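You operate a simulated robot arm through the tools that you are given. There is no shell and no other tool.

You are at the controls of a simulated robot arm. One attempt, no reset.

## Task
Breaker 3 has tripped: switch the blue and red floods off, reset it, then light the blue flood alone.
Fine: all three flood switches off before the reset.

Only the result counts: the job must be done as asked and must still hold three seconds after the hand-in. Knocking over, shifting, dropping, spilling or breaking anything else fails it.

## Robot
A 7-joint arm with a two-finger parallel gripper, fixed in place. Base frame: the origin is at the foot of the arm, x ahead of it, y to its left, z up. Units: cm, rad, N and s.
Its first joint turns from -2.304 to 2.304 rad. Payload 3.91 kg.
The tool frame sits at the grasp point between the pads (the TCP): z along the fingers, y along the line on which they close. The tips reach 3 cm beyond it. The gripper opens to 11 cm. The fingers are 2 cm wide and 1 cm thick; the gripper's body (4.8 by 11.2 cm) begins 5.5 cm behind the TCP.
Orientation is that of the tool frame in the base frame, as a unit quaternion [x, y, z, w]. With the fingers straight down and closing along the base's y, the tool's x points along the base's -x, its y along +y and its z along -z.

## Interface
- The arm moves only by the tool apply_moves. Its argument "commands" is a list of rows, each an object of numbers (a shift or turn left out is 0, a gripper value left out holds the last): "tx", "ty", "tz": the shift along the tool's x, y, z in m; "rx", "ry", "rz": the turn, a rotation vector about the tool's x, y, z in degrees; "claw": the closure, from 0 (fully open) to 1 (shut). In form: [{"tx": .., "ty": .., "tz": .., "rx": .., "ry": .., "rz": .., "claw": ..}, ...]. A call has 1 to 20 rows; each row is the pose to reach, as a shift and turn from the pose commanded when the call began, along the tool's axes at that moment. Rows are played at 5 a second. More than 5 cm and 0.15 rad between two rows, or a gripper value outside its range, and nothing of the call is played. A pose out of reach is approached as far as the arm can. The call stops where the force on the tool passes 60 N (or 10 N more than at its start, if that is more) or the arm is blocked; 0.2 s more then pass. The fingers move at their own pace (about 10.8 cm/s each) and stop on an object; they squeeze with about 31 N. The grip force told is the motor's: it shows also when the fingers shut on nothing. Time passes only in rows, and 0.2 s behind the last, so rows that repeat a pose let the fingers close. It gives the time, the measured TCP pose, the force on the tool (base axes), the opening and the grip force at its end, in the units of the frame above (readings bear some noise), with the torque about the TCP (base axes, N m) and any sound that the robot's microphone picked up.
- Cameras (640 x 400 px; columns grow to the right, rows downward): "scene" is fixed at [5.02, 63.95, 162.09]; the picture's right is [-0.20, -0.98, 0.00], its down [-0.73, 0.15, -0.67] and it looks along [0.65, -0.13, -0.75] (base axes); focal length 310 px, centre (320, 200). "wrist" rides on the gripper at [7.2, 1.7, -10.3] in the tool frame; the picture's right is [-0.23, 0.97, 0.00], its down [-0.76, -0.18, -0.62] and it looks along [-0.61, -0.14, 0.78] (tool axes); focal length 222 px, centre (320, 200). There is no depth. A picture from a camera that has moved, and an enlarged one, comes with that camera's place and axes in the base frame and with its lens. The place of the scene camera against the robot may be out by one fixed shift of up to 1.8 cm in any direction.
- snapshot(camera): a new picture of that camera. The clock stands still meanwhile.
- close_up(camera, box): a new picture of the part [left, top, right, bottom] of that camera's present view, enlarged. The clock stands still meanwhile.
- sign_off(): hands the job in; it is judged then, once.

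Nothing tells you positions but the pictures and the camera data. Unless the task says otherwise, let go and move clear before handing in.

The tools are called after "Emit:" by a JSON object that holds its "method" and its "body". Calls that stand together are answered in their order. apply_moves: Moves the arm, as the interface text tells. Its arguments: {"type":"object","properties":{"commands":{"type":"array","items":{"type":"object","properties":{"tx":{"type":"number"},"ty":{"type":"number"},"tz":{"type":"number"},"rx":{"type":"number"},"ry":{"type":"number"},"rz":{"type":"number"},"claw":{"type":"number"}}}}},"required":["commands"]} The other tools are called the same way: snapshot (camera) takes a picture; close_up (camera, box) takes an enlarged picture of a part of a camera's view; sign_off () hands the job in.

At the start:

```text
time_s: 0.0
ee_pos: [43.58, 31.97, 127.38]
ee_rot: [0.0, 1.0, 0.001, 0.0]
ft_force: [-0.4, 0.2, 0.6]
wrist_torque: [-0.01, -0.01, 0.0]
finger_gap: 10.97
grip_force: 0.1
```

scene: 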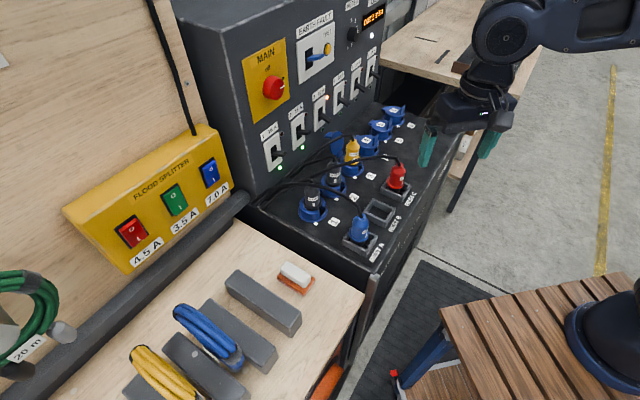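
wrist: 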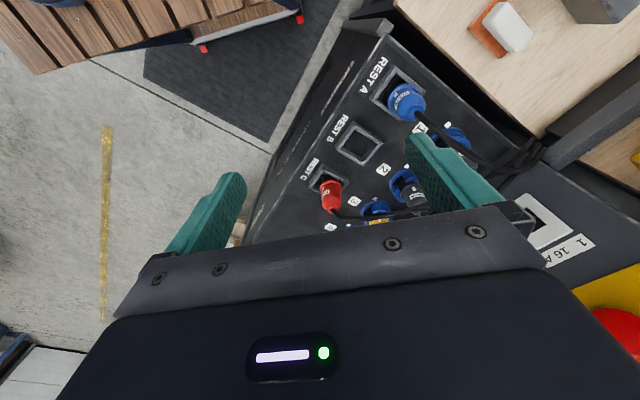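

I see a distribution board with breakers, a main switch and plugs, and a yellow flood splitter with red, green and blue rockers. I'll zoom in on each before moving.

Emit:
{"method": "close_up", "body": {"camera": "scene", "box": [60, 120, 240, 280]}}

Emit:
{"method": "close_up", "body": {"camera": "scene", "box": [240, 0, 400, 100]}}

Emit:
{"method": "close_up", "body": {"camera": "scene", "box": [240, 50, 400, 180]}}

Emit:
{"method": "close_up", "body": {"camera": "scene", "box": [270, 90, 440, 270]}}

```text
2.50 times, centred on (150, 200) of scene
camera zoom: at [5.02, 63.95, 162.09], right [-0.2, -0.98, 0.0], down [-0.73, 0.15, -0.67], along [0.65, -0.13, -0.75], focal length 775 px, centre (745, 200)
```

zoom: 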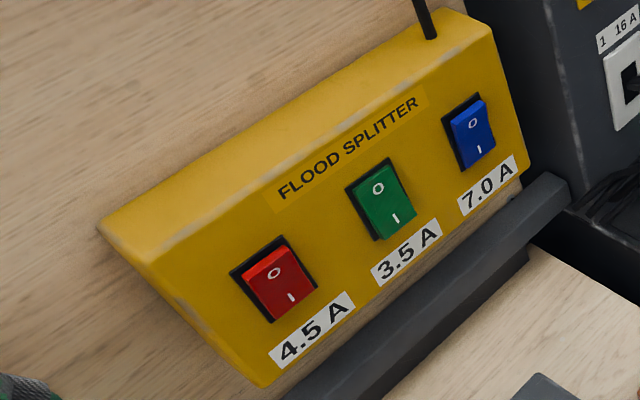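

```text
4.00 times, centred on (320, 50) of scene
camera zoom: at [5.02, 63.95, 162.09], right [-0.2, -0.98, 0.0], down [-0.73, 0.15, -0.67], along [0.65, -0.13, -0.75], focal length 1240 px, centre (320, 800)
```

zoom: 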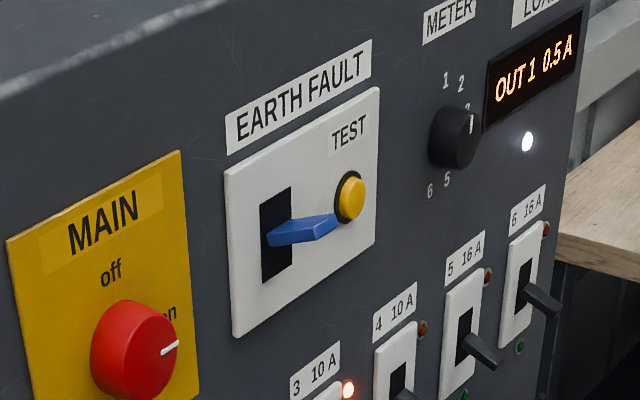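

```text
3.08 times, centred on (320, 115) of scene
camera zoom: at [5.02, 63.95, 162.09], right [-0.2, -0.98, 0.0], down [-0.73, 0.15, -0.67], along [0.65, -0.13, -0.75], focal length 954 px, centre (320, 462)
```

zoom: 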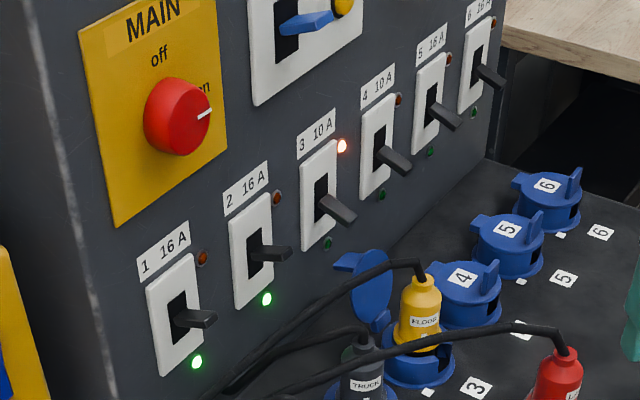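

```text
2.22 times, centred on (355, 180) of scene
camera zoom: at [5.02, 63.95, 162.09], right [-0.2, -0.98, 0.0], down [-0.73, 0.15, -0.67], along [0.65, -0.13, -0.75], focal length 689 px, centre (242, 244)
```

zoom: 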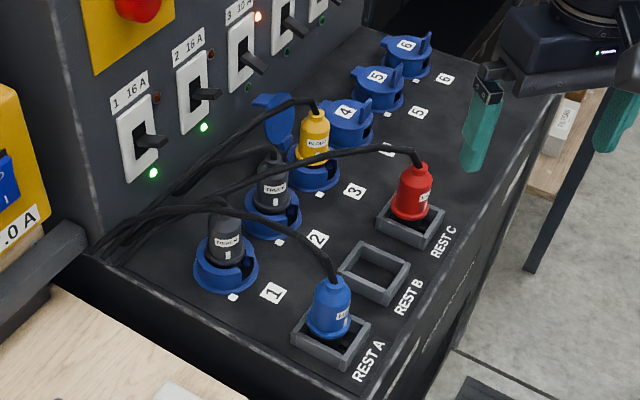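

The panel seems to run diagonally, facing back toward the robot's side, with the splitter to its left on the wooden wall. I'll zoom in on the rockers, and turn the wrist so its camera faces the panel.

Emit:
{"method": "close_up", "body": {"camera": "scene", "box": [110, 150, 230, 260]}}

Emit:
{"method": "apply_moves", "body": {"commands": [{"rz": -8, "claw": 1}, {"rz": -16}, {"rz": -24}, {"rz": -32}, {"rz": -40}, {"rz": -48}]}}

Emit:
{"method": "snapshot", "body": {"camera": "wrist"}}

Emit:
{"method": "snapshot", "body": {"camera": "scene"}}

```text
3.64 times, centred on (170, 205) of scene
camera zoom: at [5.02, 63.95, 162.09], right [-0.2, -0.98, 0.0], down [-0.73, 0.15, -0.67], along [0.65, -0.13, -0.75], focal length 1127 px, centre (866, 182)
```

zoom: 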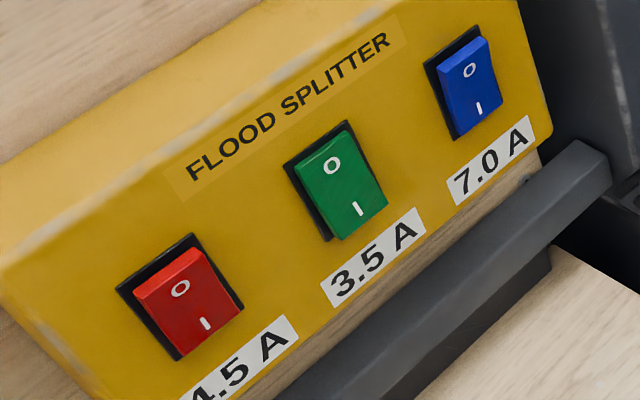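

```text
time_s: 1.4
ee_pos: [43.58, 32.03, 127.42]
ee_rot: [-0.407, 0.913, 0.0, 0.0]
ft_force: [-0.2, 0.9, -0.4]
wrist_torque: [0.0, -0.03, -0.03]
finger_gap: 0.01
grip_force: 31.0
```

```text
taken
camera wrist: at [37.4, 27.66, 137.75], right [-0.57, 0.82, 0.0], down [0.64, 0.45, 0.62], along [0.51, 0.36, -0.78], focal length 222 px, centre (320, 200)
```

wrist: 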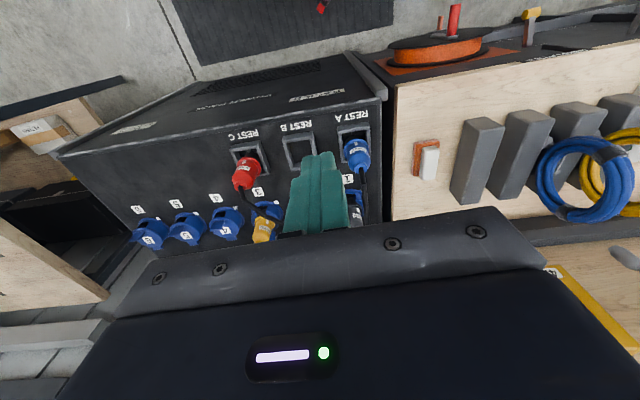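

```text
taken
```

scene: 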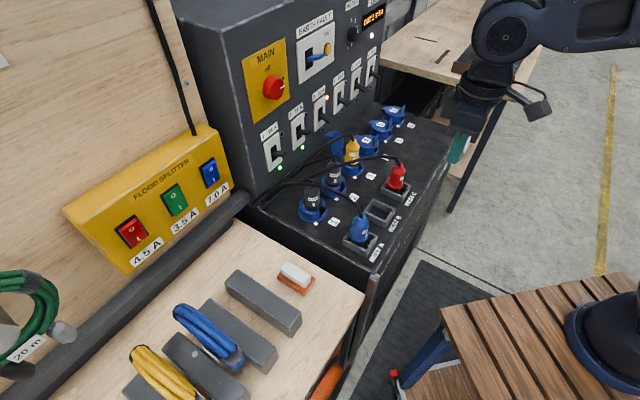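

The "I" ends of red and blue appear pressed (on), and green looks off. I'll tilt the tool so the wrist camera looks at the panel.

Emit:
{"method": "apply_moves", "body": {"commands": [{"ry": -8}, {"ry": -16}, {"ry": -24}, {"ry": -32}, {"ry": -40}]}}

Emit:
{"method": "snapshot", "body": {"camera": "wrist"}}

Emit:
{"method": "snapshot", "body": {"camera": "scene"}}

```text
time_s: 2.6
ee_pos: [43.43, 31.9, 127.32]
ee_rot: [-0.382, 0.858, 0.14, 0.313]
ft_force: [0.4, 0.7, -0.4]
wrist_torque: [-0.01, -0.01, -0.01]
finger_gap: 0.0
grip_force: 31.3
```

```text
taken
camera wrist: at [34.0, 23.95, 130.61], right [-0.61, 0.78, 0.15], down [0.25, 0.02, 0.97], along [0.75, 0.62, -0.21], focal length 222 px, centre (320, 200)
```

wrist: 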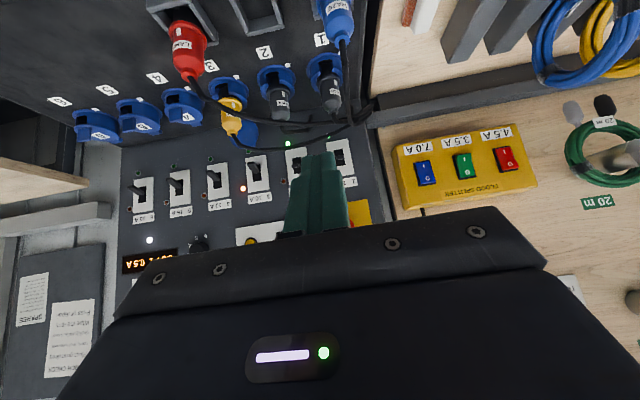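

```text
taken
```

scene: 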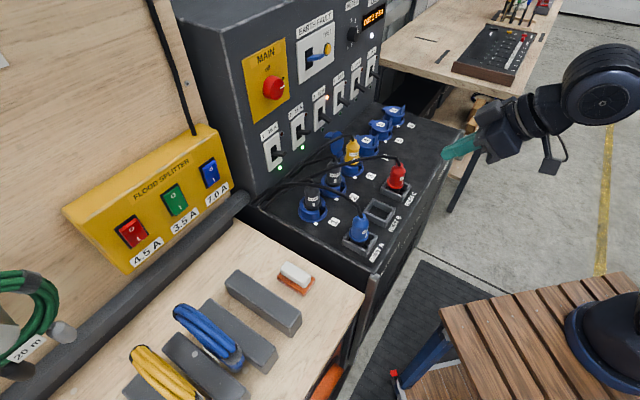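

Now the panel is in view, upside down. I'll take enlarged views to locate the rockers and breaker 3.

Emit:
{"method": "close_up", "body": {"camera": "wrist", "box": [390, 110, 550, 210]}}

Emit:
{"method": "close_up", "body": {"camera": "wrist", "box": [190, 130, 350, 230]}}

Emit:
{"method": "close_up", "body": {"camera": "scene", "box": [300, 80, 380, 130]}}

```text
4.00 times, centred on (470, 160) of wrist
camera zoom: at [34.0, 23.95, 130.61], right [-0.61, 0.78, 0.15], down [0.25, 0.02, 0.97], along [0.75, 0.62, -0.21], focal length 888 px, centre (-280, 360)
```

zoom: 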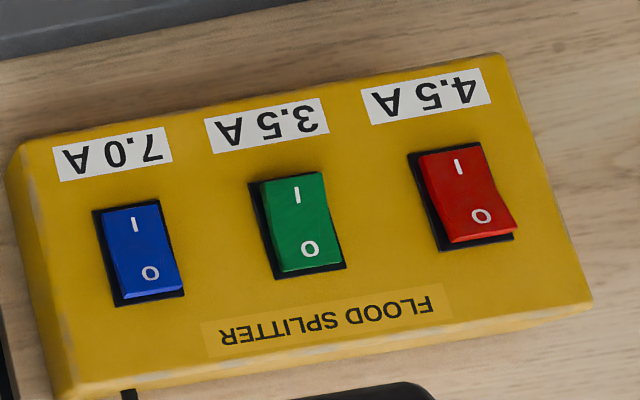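

```text
4.00 times, centred on (270, 180) of wrist
camera zoom: at [34.0, 23.95, 130.61], right [-0.61, 0.78, 0.15], down [0.25, 0.02, 0.97], along [0.75, 0.62, -0.21], focal length 888 px, centre (520, 280)
```

zoom: 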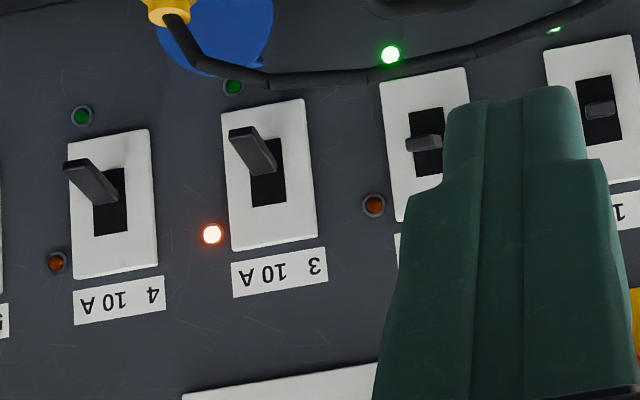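

```text
8.00 times, centred on (340, 105) of scene
camera zoom: at [5.02, 63.95, 162.09], right [-0.2, -0.98, 0.0], down [-0.73, 0.15, -0.67], along [0.65, -0.13, -0.75], focal length 2480 px, centre (160, 960)
```

zoom: 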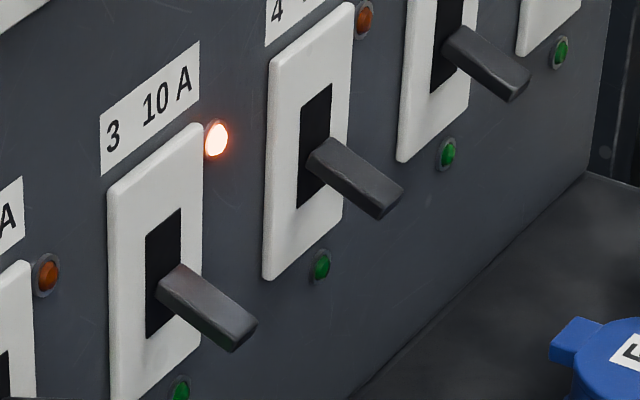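

The rockers sit on a roughly vertical face, with red near (44, 91, 117) and blue near (58, 77, 117). Breaker 3's lever tip is near (84, 45, 107). I'll bring the closed fingers level in front of the blue rocker, standing off, and refine its position there.

Emit:
{"method": "apply_moves", "body": {"commands": [{"tx": -0.0157, "ty": 0.0206, "tz": 0.0247, "ry": -4}, {"tx": -0.0313, "ty": 0.0413, "tz": 0.0493, "ry": -8}, {"tx": -0.047, "ty": 0.0619, "tz": 0.074, "ry": -12}, {"tx": -0.0626, "ty": 0.0825, "tz": 0.0986, "ry": -16}, {"tx": -0.0783, "ty": 0.1032, "tz": 0.1233, "ry": -20}, {"tx": -0.094, "ty": 0.1238, "tz": 0.1479, "ry": -24}, {"tx": -0.1096, "ty": 0.1444, "tz": 0.1726, "ry": -28}, {"tx": -0.1253, "ty": 0.165, "tz": 0.1972, "ry": -32}, {"tx": -0.1409, "ty": 0.1857, "tz": 0.2219, "ry": -36}, {"tx": -0.1566, "ty": 0.2063, "tz": 0.2465, "ry": -40}]}}

Emit:
{"method": "snapshot", "body": {"camera": "wrist"}}

Emit:
{"method": "snapshot", "body": {"camera": "scene"}}

```text
time_s: 4.8
ee_pos: [47.03, 66.35, 118.48]
ee_rot: [-0.31, 0.7, 0.261, 0.588]
ft_force: [0.7, -0.3, 0.2]
wrist_torque: [0.01, 0.02, 0.03]
finger_gap: 0.0
grip_force: 30.9
```

```text
taken
camera wrist: at [37.98, 58.97, 113.08], right [-0.7, 0.68, 0.22], down [-0.19, -0.48, 0.86], along [0.69, 0.55, 0.46], focal length 222 px, centre (320, 200)
```

wrist: 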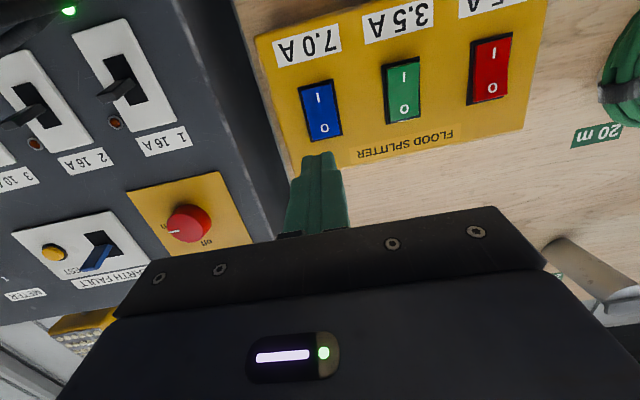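

```text
taken
```

scene: 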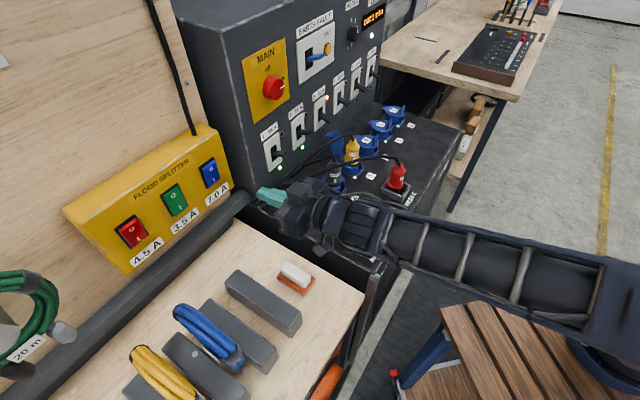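

The blue rocker is slightly ahead of and below the fingertips. I'll zoom in to measure it precisely.

Emit:
{"method": "close_up", "body": {"camera": "wrist", "box": [280, 20, 440, 180]}}

Emit:
{"method": "close_up", "body": {"camera": "wrist", "box": [400, 0, 560, 140]}}

Emit:
{"method": "close_up", "body": {"camera": "scene", "box": [180, 140, 300, 215]}}

```text
2.50 times, centred on (360, 100) of wrist
camera zoom: at [37.98, 58.97, 113.08], right [-0.7, 0.68, 0.22], down [-0.19, -0.48, 0.86], along [0.69, 0.55, 0.46], focal length 555 px, centre (220, 450)
```

zoom: 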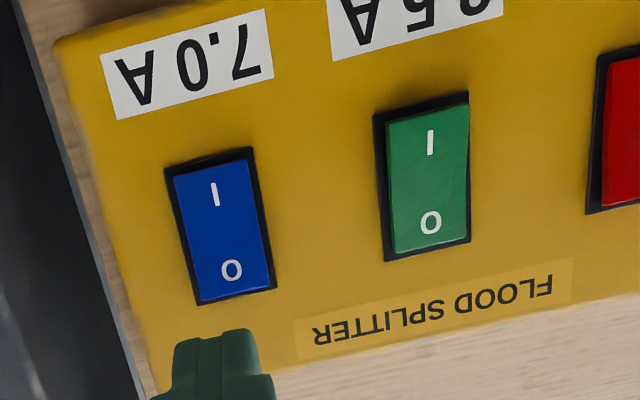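

```text
2.86 times, centred on (480, 70) of wrist
camera zoom: at [37.98, 58.97, 113.08], right [-0.7, 0.68, 0.22], down [-0.19, -0.48, 0.86], along [0.69, 0.55, 0.46], focal length 635 px, centre (-137, 571)
```

zoom: 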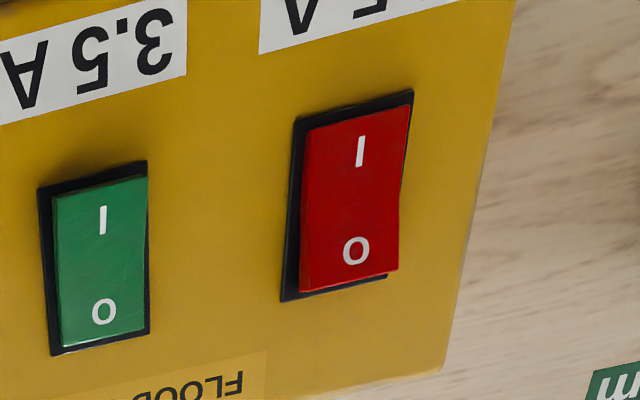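

```text
5.33 times, centred on (240, 178) of scene
camera zoom: at [5.02, 63.95, 162.09], right [-0.2, -0.98, 0.0], down [-0.73, 0.15, -0.67], along [0.65, -0.13, -0.75], focal length 1654 px, centre (747, 320)
```

zoom: 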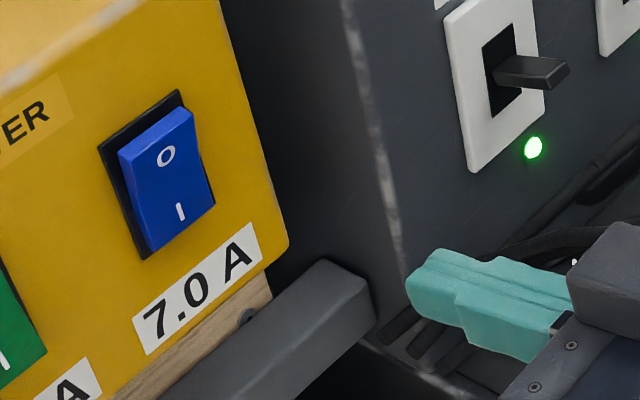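

Blue's raised "O" mark works out at about (57.8, 78.3, 118.2), and two wrist views agree. I'll approach to about 1.5 cm short and check.

Emit:
{"method": "apply_moves", "body": {"commands": [{"tx": -0.0061, "ty": 0.0001, "tz": 0.0285}, {"tx": -0.0122, "ty": 0.0003, "tz": 0.0569}, {"tx": -0.0184, "ty": 0.0005, "tz": 0.0854}, {"tx": -0.0245, "ty": 0.0006, "tz": 0.1138}]}}

Emit:
{"method": "snapshot", "body": {"camera": "wrist"}}

Emit:
{"method": "close_up", "body": {"camera": "scene", "box": [160, 130, 280, 215]}}

```text
time_s: 5.8
ee_pos: [54.59, 75.06, 118.83]
ee_rot: [-0.311, 0.699, 0.262, 0.588]
ft_force: [-0.2, 1.0, -0.2]
wrist_torque: [0.0, 0.01, -0.01]
finger_gap: 0.0
grip_force: 31.4
```

```text
taken
camera wrist: at [45.6, 67.64, 113.53], right [-0.7, 0.68, 0.22], down [-0.19, -0.48, 0.86], along [0.69, 0.56, 0.46], focal length 222 px, centre (320, 200)
```

wrist: 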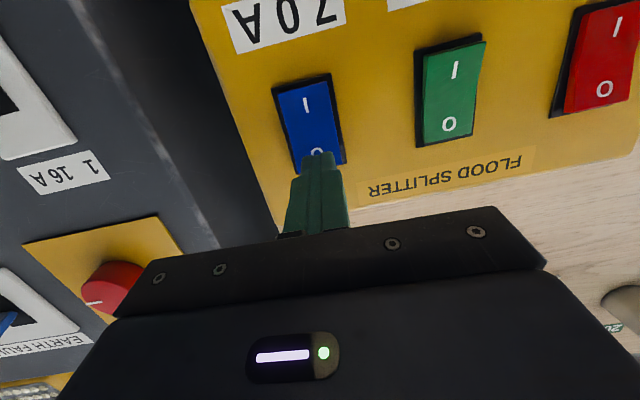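

```text
4.71 times, centred on (220, 172) of scene
camera zoom: at [5.02, 63.95, 162.09], right [-0.2, -0.98, 0.0], down [-0.73, 0.15, -0.67], along [0.65, -0.13, -0.75], focal length 1459 px, centre (791, 329)
```

zoom: 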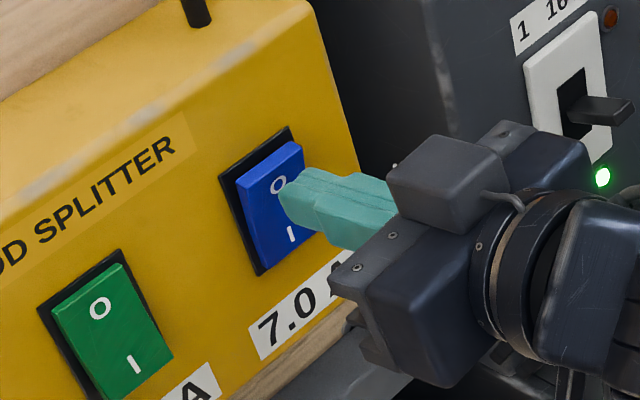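

The tip is aligned with blue's "O" half and roughly 1.5 cm away. I'll creep in gently along the wall normal.

Emit:
{"method": "apply_moves", "body": {"commands": [{"tx": -0.0005, "ty": -0.0002, "tz": 0.003}, {"tx": -0.0011, "ty": -0.0003, "tz": 0.006}, {"tx": -0.0016, "ty": -0.0005, "tz": 0.009}, {"tx": -0.0021, "ty": -0.0006, "tz": 0.012}, {"tx": -0.0026, "ty": -0.0008, "tz": 0.015}]}}

Emit:
{"method": "close_up", "body": {"camera": "wrist", "box": [250, 60, 410, 180]}}

```text
time_s: 7.0
ee_pos: [55.66, 76.11, 118.95]
ee_rot: [-0.312, 0.699, 0.263, 0.588]
ft_force: [0.4, -0.6, 0.0]
wrist_torque: [0.0, -0.01, 0.02]
finger_gap: 0.0
grip_force: 31.2
```

```text
3.33 times, centred on (330, 120) of wrist
camera zoom: at [46.7, 68.76, 113.57], right [-0.7, 0.68, 0.22], down [-0.19, -0.48, 0.86], along [0.69, 0.56, 0.46], focal length 740 px, centre (287, 467)
```

zoom: 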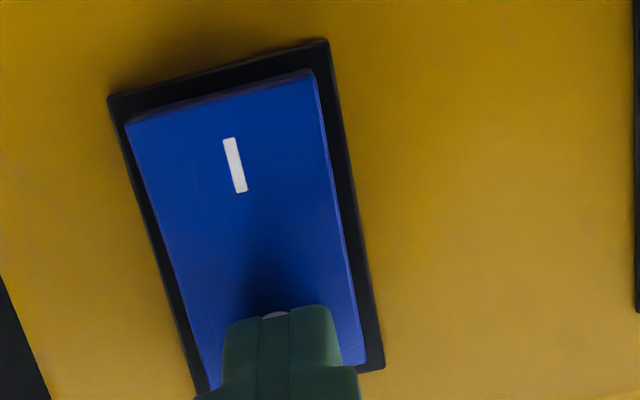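

No contact yet, so I'll keep creeping in.

Emit:
{"method": "apply_moves", "body": {"commands": [{"tx": -0.0004, "ty": -0.0001, "tz": 0.002}, {"tx": -0.0007, "ty": -0.0002, "tz": 0.004}, {"tx": -0.0011, "ty": -0.0003, "tz": 0.006}]}}

Emit:
{"method": "close_up", "body": {"camera": "wrist", "box": [250, 60, 410, 180]}}

```text
time_s: 7.7
ee_pos: [55.76, 76.37, 119.02]
ee_rot: [-0.311, 0.7, 0.262, 0.587]
ft_force: [-29.7, -34.6, 10.3]
wrist_torque: [0.32, -0.38, -0.42]
finger_gap: 0.0
grip_force: 31.1
stopped in row 3: the force on the tool passed its limit at 66 N (the readings are from after the stop); the commanded pose is now the measured one
```

```text
3.33 times, centred on (330, 120) of wrist
camera zoom: at [46.76, 68.87, 113.61], right [-0.7, 0.68, 0.23], down [-0.19, -0.48, 0.86], along [0.69, 0.56, 0.46], focal length 740 px, centre (287, 467)
```

zoom: 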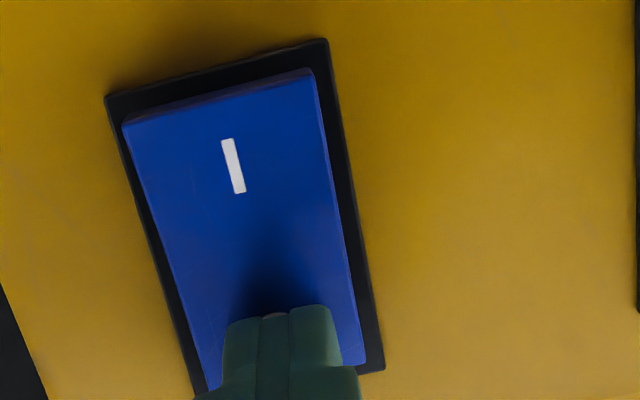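

The tip met a hard stop, so the rocker may already have flipped during the creep. I'll back off and look.

Emit:
{"method": "apply_moves", "body": {"commands": [{"tx": 0.0035, "ty": 0.001, "tz": -0.02}, {"tx": 0.007, "ty": 0.002, "tz": -0.04}, {"tx": 0.0105, "ty": 0.003, "tz": -0.06}]}}

Emit:
{"method": "close_up", "body": {"camera": "scene", "box": [110, 130, 250, 260]}}

Emit:
{"method": "close_up", "body": {"camera": "wrist", "box": [240, 20, 560, 180]}}

```text
time_s: 8.5
ee_pos: [51.72, 72.16, 118.96]
ee_rot: [-0.311, 0.701, 0.261, 0.586]
ft_force: [0.0, -0.3, -0.1]
wrist_torque: [0.01, -0.01, 0.01]
finger_gap: 0.0
grip_force: 31.0
```

```text
3.08 times, centred on (180, 195) of scene
camera zoom: at [5.02, 63.95, 162.09], right [-0.2, -0.98, 0.0], down [-0.73, 0.15, -0.67], along [0.65, -0.13, -0.75], focal length 954 px, centre (751, 215)
```

zoom: 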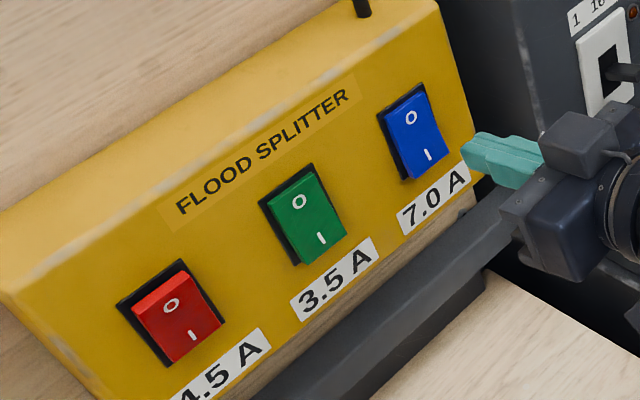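

```text
2.00 times, centred on (400, 100) of wrist
camera zoom: at [42.72, 64.71, 113.6], right [-0.7, 0.68, 0.22], down [-0.19, -0.47, 0.86], along [0.69, 0.56, 0.46], focal length 444 px, centre (160, 400)
```

zoom: 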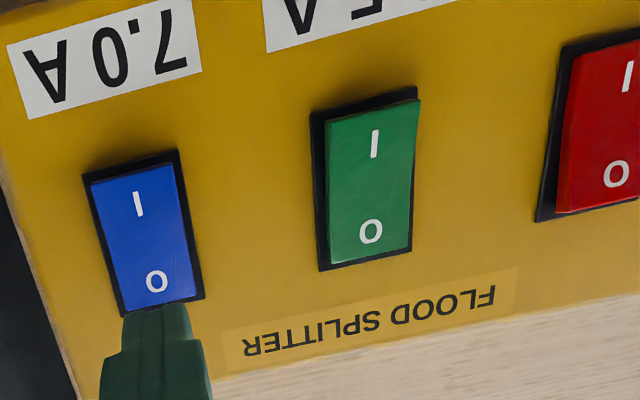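

Blue now sits like green (O pressed, off). Next I'll slide across to the red rocker at about (44.2, 92.1, 118.2), keeping the same standoff.

Emit:
{"method": "apply_moves", "body": {"commands": [{"tx": -0.0003, "ty": 0.0384, "tz": 0.002}, {"tx": -0.0005, "ty": 0.0769, "tz": 0.004}, {"tx": -0.0008, "ty": 0.1153, "tz": 0.0059}, {"tx": -0.001, "ty": 0.1538, "tz": 0.0079}, {"tx": -0.0013, "ty": 0.1922, "tz": 0.0099}]}}

Emit:
{"method": "snapshot", "body": {"camera": "wrist"}}

Emit:
{"method": "close_up", "body": {"camera": "scene", "box": [80, 150, 240, 280]}}

```text
time_s: 9.7
ee_pos: [37.96, 85.64, 118.91]
ee_rot: [-0.311, 0.702, 0.26, 0.586]
ft_force: [0.3, 0.5, 1.0]
wrist_torque: [0.0, 0.0, 0.07]
finger_gap: 0.01
grip_force: 31.0
```

```text
taken
camera wrist: at [29.02, 78.25, 113.64], right [-0.7, 0.68, 0.22], down [-0.19, -0.47, 0.86], along [0.69, 0.56, 0.46], focal length 222 px, centre (320, 200)
```

wrist: 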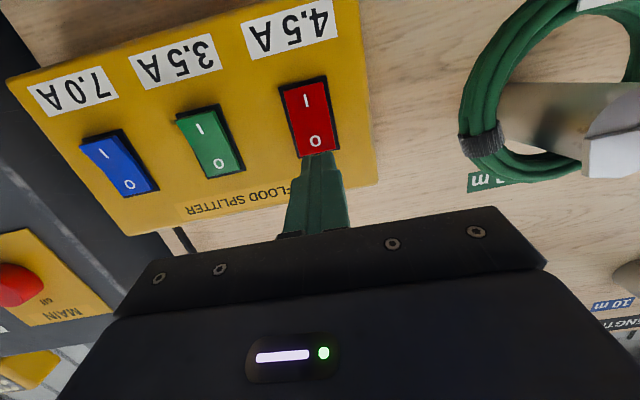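

```text
3.08 times, centred on (160, 215) of scene
camera zoom: at [5.02, 63.95, 162.09], right [-0.2, -0.98, 0.0], down [-0.73, 0.15, -0.67], along [0.65, -0.13, -0.75], focal length 954 px, centre (812, 154)
```

zoom: 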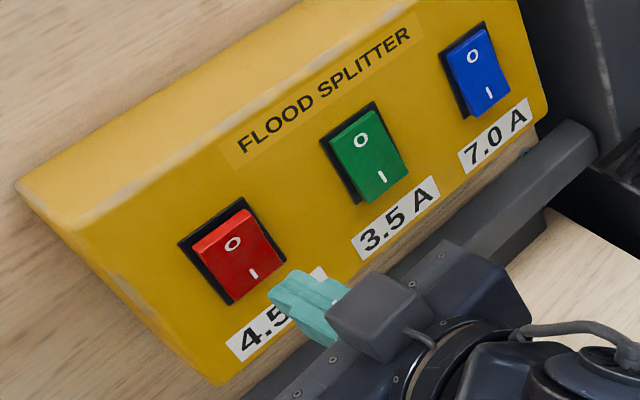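

The tip lines up with red's "O". I'll press in to the depth that flipped blue.

Emit:
{"method": "apply_moves", "body": {"commands": [{"tx": -0.004, "ty": -0.0025, "tz": 0.0231}, {"tx": -0.0081, "ty": -0.0044, "tz": 0.0462}, {"tx": -0.0086, "ty": -0.0045, "tz": 0.0487}, {"tx": -0.009, "ty": -0.0047, "tz": 0.0511}, {"tx": -0.0095, "ty": -0.0048, "tz": 0.0536}, {"tx": -0.0099, "ty": -0.005, "tz": 0.0561}, {"tx": -0.01, "ty": -0.005, "tz": 0.057}]}}

Emit:
{"method": "close_up", "body": {"camera": "wrist", "box": [250, 60, 410, 180]}}

```text
time_s: 11.3
ee_pos: [42.33, 89.67, 118.88]
ee_rot: [-0.312, 0.701, 0.261, 0.586]
ft_force: [-5.4, -7.2, 0.1]
wrist_torque: [0.05, -0.01, -0.15]
finger_gap: 0.0
grip_force: 31.0
```

```text
3.33 times, centred on (330, 120) of wrist
camera zoom: at [33.22, 82.26, 113.42], right [-0.7, 0.68, 0.22], down [-0.19, -0.47, 0.86], along [0.69, 0.56, 0.46], focal length 740 px, centre (287, 467)
```

zoom: 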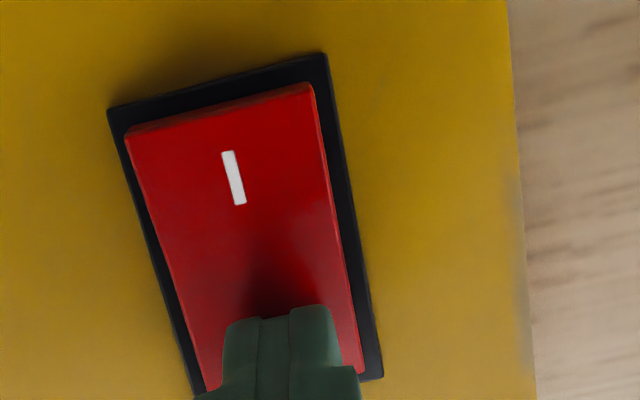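

Red shows the same flipped look as blue did. I'll back off and verify all three rockers.

Emit:
{"method": "apply_moves", "body": {"commands": [{"tx": 0.0035, "ty": 0.001, "tz": -0.025}, {"tx": 0.007, "ty": 0.002, "tz": -0.05}, {"tx": 0.0105, "ty": 0.003, "tz": -0.075}, {"tx": 0.014, "ty": 0.004, "tz": -0.1}]}}

Emit:
{"method": "close_up", "body": {"camera": "scene", "box": [80, 130, 240, 260]}}

Emit:
{"method": "close_up", "body": {"camera": "wrist", "box": [80, 20, 400, 220]}}

Emit:
{"method": "close_up", "body": {"camera": "scene", "box": [250, 60, 420, 190]}}

```text
time_s: 12.3
ee_pos: [35.18, 82.52, 119.04]
ee_rot: [-0.311, 0.701, 0.26, 0.587]
ft_force: [0.1, -0.2, 0.0]
wrist_torque: [-0.01, 0.01, 0.01]
finger_gap: 0.0
grip_force: 31.0
```

```text
3.08 times, centred on (160, 195) of scene
camera zoom: at [5.02, 63.95, 162.09], right [-0.2, -0.98, 0.0], down [-0.73, 0.15, -0.67], along [0.65, -0.13, -0.75], focal length 954 px, centre (812, 215)
```

zoom: 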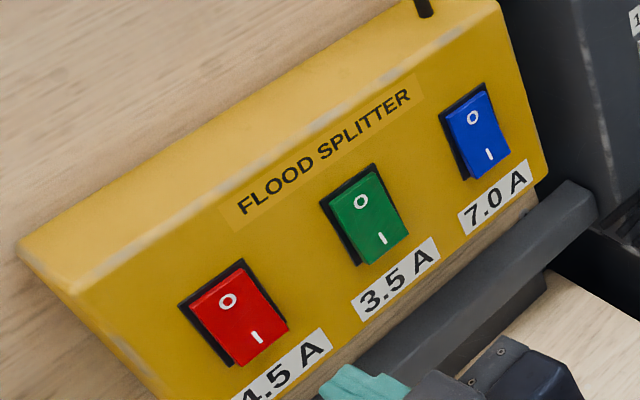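

```text
2.00 times, centred on (240, 120) of wrist
camera zoom: at [26.13, 75.16, 113.74], right [-0.7, 0.68, 0.22], down [-0.19, -0.47, 0.86], along [0.69, 0.56, 0.46], focal length 444 px, centre (480, 360)
```

zoom: 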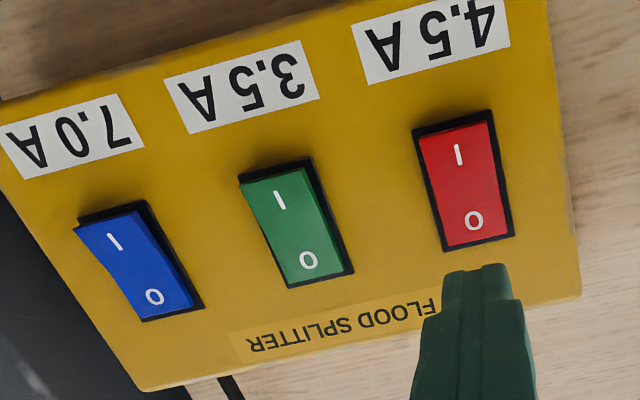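

```text
3.08 times, centred on (335, 125) of scene
camera zoom: at [5.02, 63.95, 162.09], right [-0.2, -0.98, 0.0], down [-0.73, 0.15, -0.67], along [0.65, -0.13, -0.75], focal length 954 px, centre (274, 431)
```

zoom: 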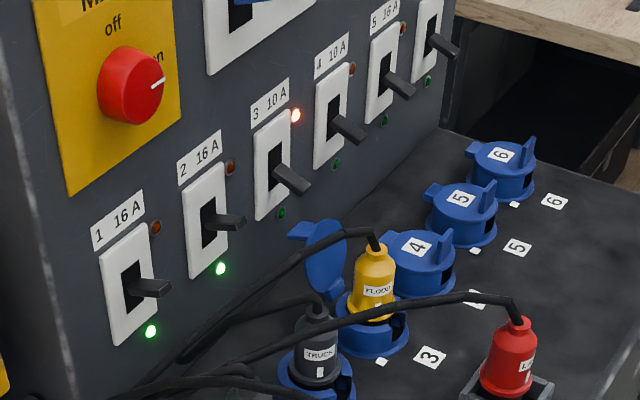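

All three rockers are off and breaker 3 still shows its red trip light. I'll back away and swing over in front of breaker 3, tilting the tool down and opening the fingers part way.

Emit:
{"method": "apply_moves", "body": {"commands": [{"tx": -0.0033, "ty": -0.0458, "tz": -0.01, "ry": 3.33}, {"tx": -0.0066, "ty": -0.0915, "tz": -0.02, "ry": 6.67}, {"tx": -0.01, "ty": -0.1373, "tz": -0.0299, "ry": 10}, {"tx": -0.0133, "ty": -0.1831, "tz": -0.0399, "ry": 13.33}, {"tx": -0.0166, "ty": -0.2288, "tz": -0.0499, "ry": 16.67}, {"tx": -0.0199, "ty": -0.2746, "tz": -0.0599, "ry": 20}, {"tx": -0.0232, "ty": -0.3204, "tz": -0.0698, "ry": 23.33}, {"tx": -0.0265, "ty": -0.3661, "tz": -0.0798, "ry": 26.67}, {"tx": -0.0299, "ty": -0.4119, "tz": -0.0898, "ry": 30}, {"tx": -0.0332, "ty": -0.4577, "tz": -0.0998, "ry": 33.33}, {"tx": -0.0365, "ty": -0.5034, "tz": -0.1097, "ry": 36.67}, {"tx": -0.0398, "ty": -0.5492, "tz": -0.1197, "ry": 40, "claw": 0.6}]}}

Emit:
{"method": "snapshot", "body": {"camera": "wrist"}}

Emit:
{"method": "snapshot", "body": {"camera": "scene"}}

```text
time_s: 14.9
ee_pos: [68.38, 37.33, 125.47]
ee_rot: [-0.382, 0.859, 0.139, 0.311]
ft_force: [-0.8, -1.1, -0.2]
wrist_torque: [0.0, 0.02, 0.01]
finger_gap: 4.4
grip_force: 0.0
```

```text
taken
camera wrist: at [58.88, 29.37, 128.74], right [-0.61, 0.78, 0.15], down [0.26, 0.02, 0.97], along [0.75, 0.62, -0.21], focal length 222 px, centre (320, 200)
```

wrist: 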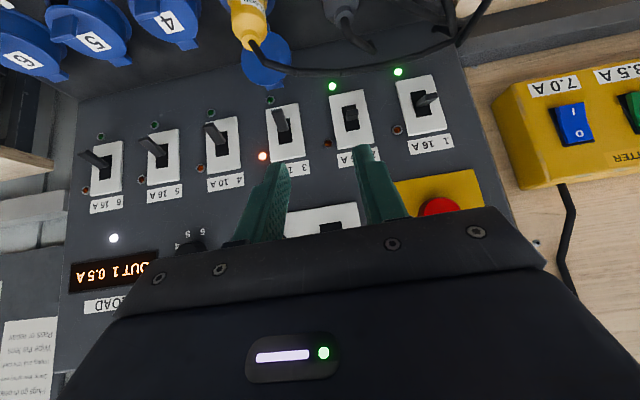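

```text
taken
```

scene: 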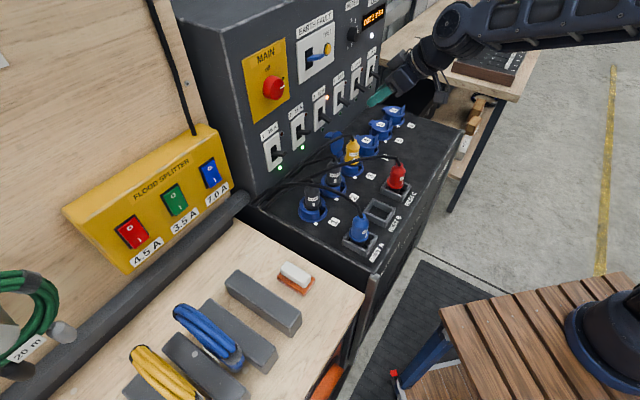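

Emit:
{"method": "close_up", "body": {"camera": "wrist", "box": [190, 60, 350, 180]}}

Emit:
{"method": "close_up", "body": {"camera": "wrist", "box": [160, 0, 480, 120]}}

```text
3.33 times, centred on (270, 120) of wrist
camera zoom: at [58.88, 29.37, 128.74], right [-0.61, 0.78, 0.15], down [0.26, 0.02, 0.97], along [0.75, 0.62, -0.21], focal length 740 px, centre (487, 467)
```

zoom: 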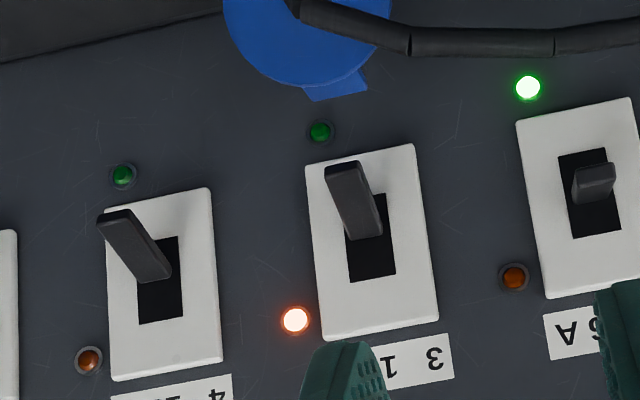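

```text
2.00 times, centred on (320, 60) of wrist
camera zoom: at [58.88, 29.37, 128.74], right [-0.61, 0.78, 0.15], down [0.26, 0.02, 0.97], along [0.75, 0.62, -0.21], focal length 444 px, centre (320, 480)
```

zoom: 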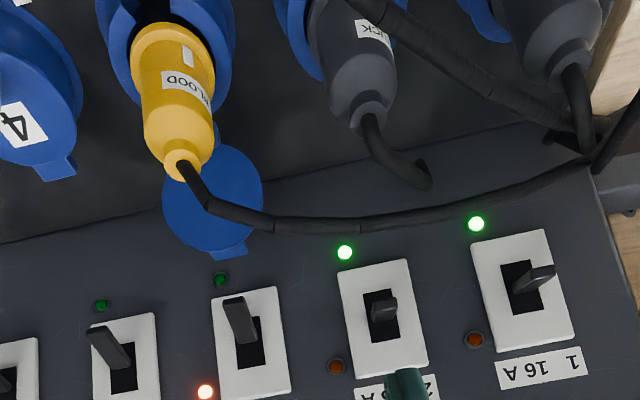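

Breaker 3's lever is down, with its tip near (85, 45, 107.5). The open outlet lid is below it and the yellow plug is in front, so I'll come in from above at about 50° with the fingers straddling the lever left and right. I'm moving to a pre-grasp point first.

Emit:
{"method": "apply_moves", "body": {"commands": [{"tx": -0.0045, "ty": -0.0136, "tz": 0.0344, "rx": 0.39, "rz": 0.46}, {"tx": -0.009, "ty": -0.0272, "tz": 0.0687, "rx": 0.77, "rz": 0.92}, {"tx": -0.0136, "ty": -0.0407, "tz": 0.1031, "rx": 1.16, "rz": 1.38}, {"tx": -0.0181, "ty": -0.0543, "tz": 0.1374, "rx": 1.54, "rz": 1.84}, {"tx": -0.0226, "ty": -0.0679, "tz": 0.1718, "rx": 1.93, "rz": 2.3}]}}

Emit:
{"method": "snapshot", "body": {"camera": "wrist"}}

Emit:
{"method": "close_up", "body": {"camera": "scene", "box": [280, 50, 440, 170]}}

```text
time_s: 16.1
ee_pos: [82.09, 42.16, 113.64]
ee_rot: [-0.359, 0.869, 0.131, 0.315]
ft_force: [-0.2, -0.4, 1.5]
wrist_torque: [-0.04, 0.0, -0.01]
finger_gap: 4.4
grip_force: 0.0
```

```text
taken
camera wrist: at [72.26, 34.72, 116.98], right [-0.56, 0.81, 0.15], down [0.26, 0.0, 0.97], along [0.78, 0.58, -0.21], focal length 222 px, centre (320, 200)
```

wrist: 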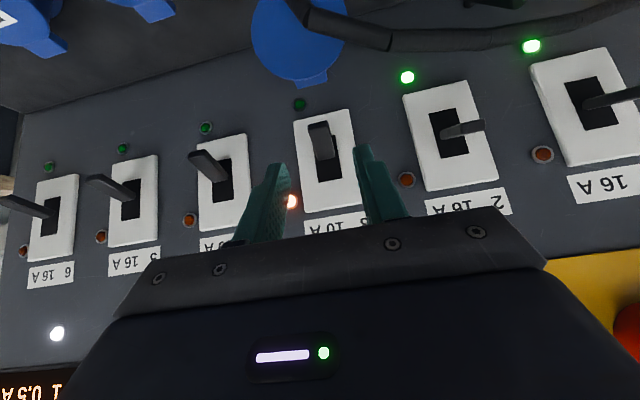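

```text
3.33 times, centred on (360, 110) of scene
camera zoom: at [5.02, 63.95, 162.09], right [-0.2, -0.98, 0.0], down [-0.73, 0.15, -0.67], along [0.65, -0.13, -0.75], focal length 1034 px, centre (187, 500)
```

zoom: 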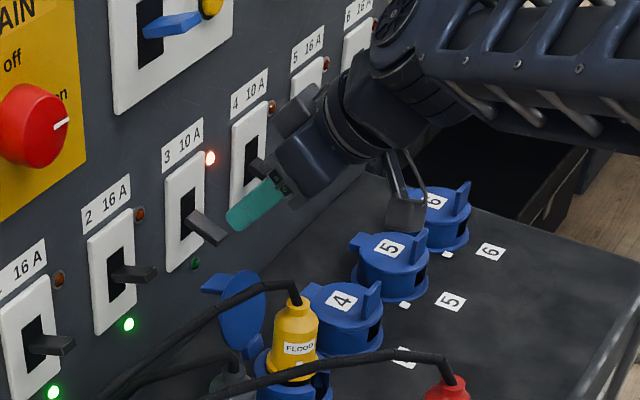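

The lever sits centred between the fingers ahead. I'll advance about 5.8 cm along the tool to straddle it.

Emit:
{"method": "apply_moves", "body": {"commands": [{"tx": -0.0005, "ty": 0.001, "tz": 0.015}, {"tx": -0.001, "ty": 0.002, "tz": 0.03}, {"tx": -0.0015, "ty": 0.0025, "tz": 0.045}, {"tx": -0.002, "ty": 0.003, "tz": 0.0577}]}}

Emit:
{"method": "snapshot", "body": {"camera": "wrist"}}

Emit:
{"method": "close_up", "body": {"camera": "scene", "box": [290, 70, 410, 160]}}

```text
time_s: 17.1
ee_pos: [84.91, 45.21, 109.05]
ee_rot: [-0.358, 0.869, 0.13, 0.315]
ft_force: [0.5, 0.3, 1.4]
wrist_torque: [0.0, 0.01, 0.01]
finger_gap: 4.39
grip_force: 0.1
```

```text
taken
camera wrist: at [74.94, 37.74, 112.36], right [-0.56, 0.81, 0.15], down [0.26, 0.01, 0.97], along [0.78, 0.58, -0.21], focal length 222 px, centre (320, 200)
```

wrist: 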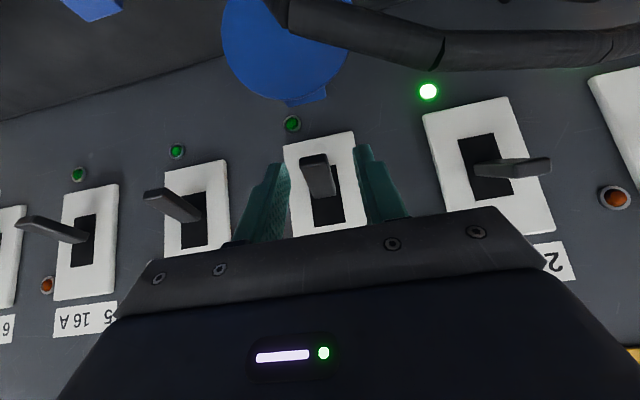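

```text
4.44 times, centred on (350, 115) of scene
camera zoom: at [5.02, 63.95, 162.09], right [-0.2, -0.98, 0.0], down [-0.73, 0.15, -0.67], along [0.65, -0.13, -0.75], focal length 1378 px, centre (187, 578)
```

zoom: 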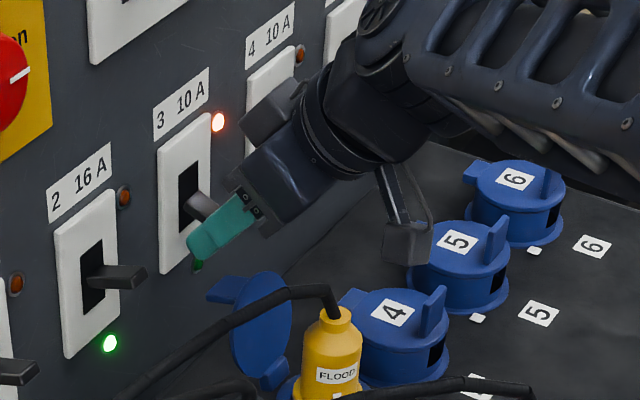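

The fingers straddle lever 3. I'll close on it.

Emit:
{"method": "apply_moves", "body": {"commands": [{"claw": 1}, {"claw": 1}, {"claw": 1}, {"claw": 1}]}}

Emit:
{"method": "close_up", "body": {"camera": "wrist", "box": [220, 60, 420, 240]}}

Emit:
{"method": "close_up", "body": {"camera": "scene", "box": [290, 70, 410, 160]}}

```text
time_s: 18.1
ee_pos: [85.04, 45.02, 108.98]
ee_rot: [-0.358, 0.869, 0.129, 0.315]
ft_force: [26.9, -16.2, 0.3]
wrist_torque: [-0.49, -0.52, -0.25]
finger_gap: 1.81
grip_force: 45.0
```

```text
2.22 times, centred on (320, 150) of wrist
camera zoom: at [75.1, 37.57, 112.36], right [-0.56, 0.81, 0.14], down [0.26, 0.01, 0.97], along [0.79, 0.58, -0.21], focal length 494 px, centre (320, 311)
```

zoom: 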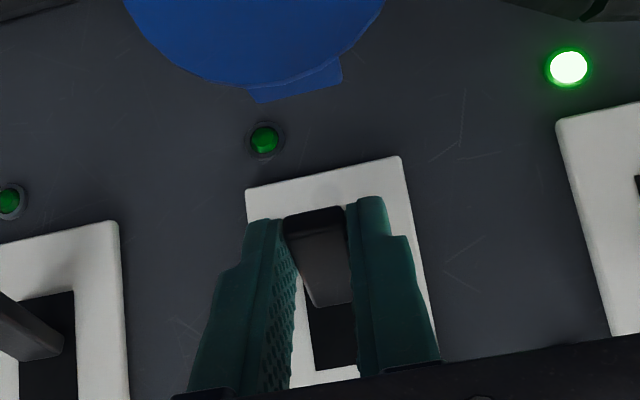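

```text
4.44 times, centred on (350, 115) of scene
camera zoom: at [5.02, 63.95, 162.09], right [-0.2, -0.98, 0.0], down [-0.73, 0.15, -0.67], along [0.65, -0.13, -0.75], focal length 1378 px, centre (187, 578)
```

zoom: 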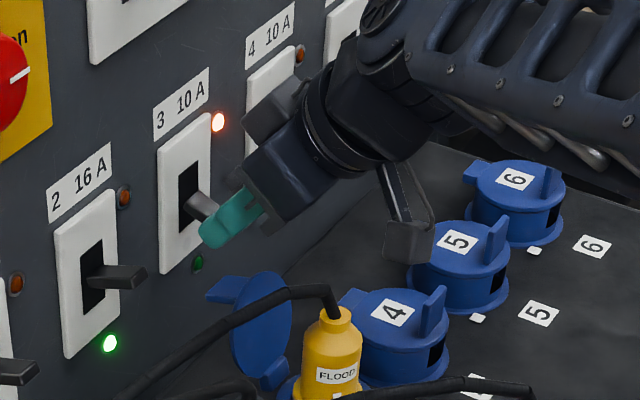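

The lever is gripped with some sideways load. I'll relieve that first, then push the lever down a little.

Emit:
{"method": "apply_moves", "body": {"commands": [{"ty": -0.002}, {"ty": -0.003}]}}

```text
time_s: 18.7
ee_pos: [85.01, 44.89, 109.13]
ee_rot: [-0.359, 0.869, 0.13, 0.315]
ft_force: [18.3, -15.9, 5.3]
wrist_torque: [-0.13, -0.5, -0.3]
finger_gap: 1.78
grip_force: 45.0
```

Emit:
{"method": "apply_moves", "body": {"commands": [{"ty": -0.002}, {"ty": -0.004}]}}

```text
time_s: 19.3
ee_pos: [84.98, 44.99, 109.06]
ee_rot: [-0.361, 0.868, 0.132, 0.315]
ft_force: [2.7, -3.1, 11.0]
wrist_torque: [0.49, -0.35, -0.14]
finger_gap: 1.78
grip_force: 45.1
```

The side load is gone. Now I'll push the lever down.

Emit:
{"method": "apply_moves", "body": {"commands": [{"tx": 0.0019, "tz": 0.0023}, {"tx": 0.0038, "tz": 0.0046}, {"tx": 0.0058, "tz": 0.0069}, {"tx": 0.0077, "tz": 0.0092}, {"tx": 0.0096, "tz": 0.0115}]}}

Emit:
{"method": "close_up", "body": {"camera": "wrist", "box": [220, 60, 420, 240]}}

Emit:
{"method": "close_up", "body": {"camera": "scene", "box": [290, 70, 410, 160]}}

```text
time_s: 20.5
ee_pos: [85.07, 44.88, 107.72]
ee_rot: [-0.361, 0.868, 0.13, 0.315]
ft_force: [-12.4, 13.9, 30.3]
wrist_torque: [0.39, -0.12, 0.2]
finger_gap: 1.75
grip_force: 45.3
```

```text
2.22 times, centred on (320, 150) of wrist
camera zoom: at [75.11, 37.47, 110.95], right [-0.57, 0.81, 0.15], down [0.26, 0.01, 0.97], along [0.78, 0.58, -0.21], focal length 494 px, centre (320, 311)
```

zoom: 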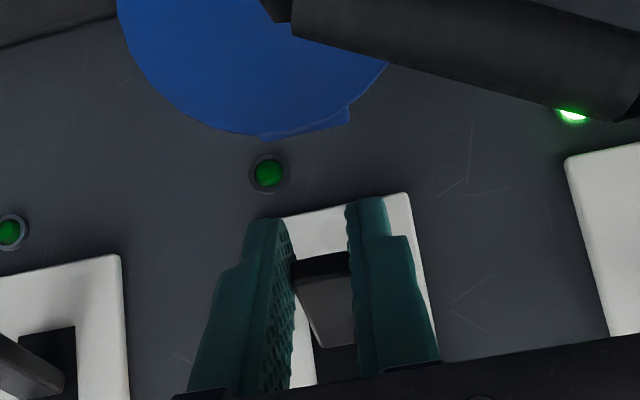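

```text
4.44 times, centred on (350, 115) of scene
camera zoom: at [5.02, 63.95, 162.09], right [-0.2, -0.98, 0.0], down [-0.73, 0.15, -0.67], along [0.65, -0.13, -0.75], focal length 1378 px, centre (187, 578)
```

zoom: 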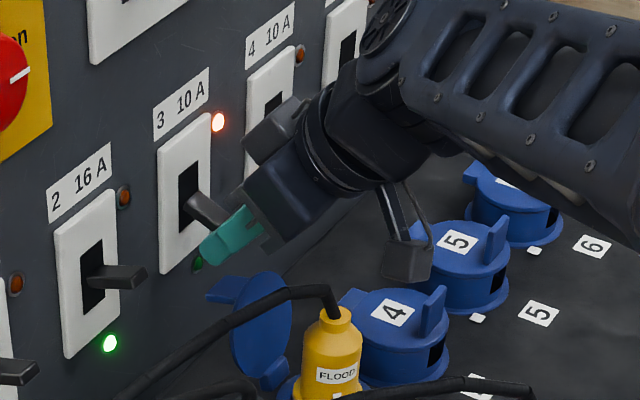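

The grip slipped a bit at about 30 N, so the lever looks to be at its lower stop. Now I'll lift it up through its arc.

Emit:
{"method": "apply_moves", "body": {"commands": [{"tx": -0.0032, "tz": -0.0038}, {"tx": -0.0064, "tz": -0.0077}, {"tx": -0.0096, "tz": -0.0115}, {"tx": -0.0128, "tz": -0.0154}, {"tx": -0.016, "tz": -0.0192}]}}

Emit:
{"method": "close_up", "body": {"camera": "wrist", "box": [220, 60, 420, 240]}}

Emit:
{"method": "close_up", "body": {"camera": "scene", "box": [290, 70, 410, 160]}}

```text
time_s: 21.7
ee_pos: [85.07, 44.99, 110.02]
ee_rot: [-0.36, 0.869, 0.13, 0.314]
ft_force: [-17.8, 12.1, -27.2]
wrist_torque: [-0.64, 1.13, 0.3]
finger_gap: 1.77
grip_force: 44.9
```

```text
2.22 times, centred on (320, 150) of wrist
camera zoom: at [75.17, 37.54, 113.28], right [-0.56, 0.81, 0.15], down [0.26, 0.01, 0.97], along [0.78, 0.58, -0.21], focal length 494 px, centre (320, 311)
```

zoom: 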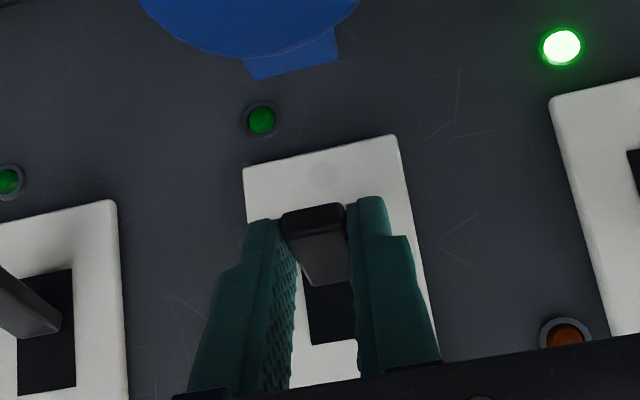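

```text
4.44 times, centred on (350, 115) of scene
camera zoom: at [5.02, 63.95, 162.09], right [-0.2, -0.98, 0.0], down [-0.73, 0.15, -0.67], along [0.65, -0.13, -0.75], focal length 1378 px, centre (187, 578)
```

zoom: 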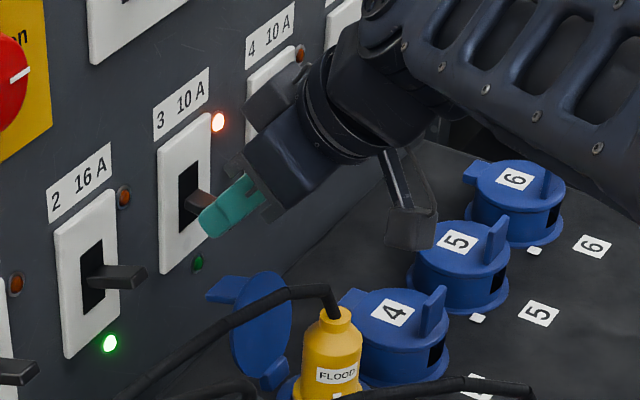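

The lever has come up about 1 cm with the fingers. I'll keep raising it.

Emit:
{"method": "apply_moves", "body": {"commands": [{"tx": -0.0026, "tz": -0.0031}, {"tx": -0.0051, "tz": -0.0061}, {"tx": -0.0077, "tz": -0.0092}]}}

Emit:
{"method": "close_up", "body": {"camera": "wrist", "box": [220, 60, 420, 240]}}

Emit:
{"method": "close_up", "body": {"camera": "scene", "box": [290, 70, 410, 160]}}

```text
time_s: 22.5
ee_pos: [85.06, 45.06, 111.38]
ee_rot: [-0.359, 0.869, 0.13, 0.315]
ft_force: [-19.5, 15.3, -24.8]
wrist_torque: [-0.47, 1.23, 0.34]
finger_gap: 1.75
grip_force: 44.8
```

```text
2.22 times, centred on (320, 150) of wrist
camera zoom: at [75.24, 37.61, 114.56], right [-0.57, 0.81, 0.15], down [0.26, 0.01, 0.97], along [0.78, 0.58, -0.21], focal length 494 px, centre (320, 311)
```

zoom: 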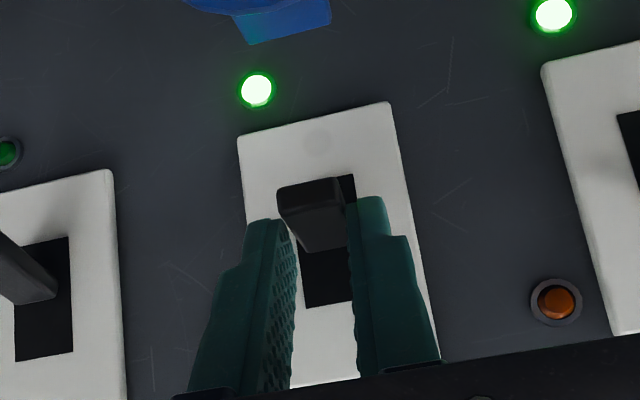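

```text
4.44 times, centred on (350, 115) of scene
camera zoom: at [5.02, 63.95, 162.09], right [-0.2, -0.98, 0.0], down [-0.73, 0.15, -0.67], along [0.65, -0.13, -0.75], focal length 1378 px, centre (187, 578)
```

zoom: 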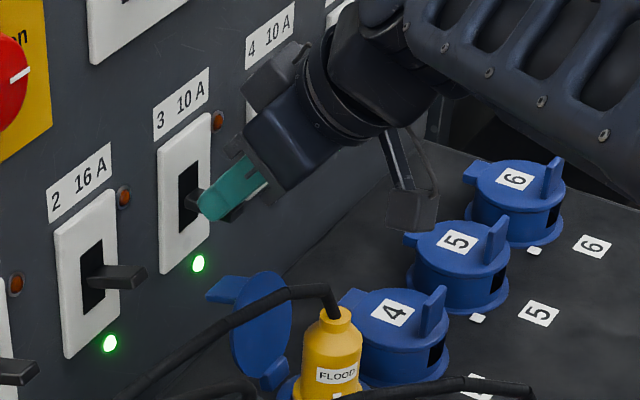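

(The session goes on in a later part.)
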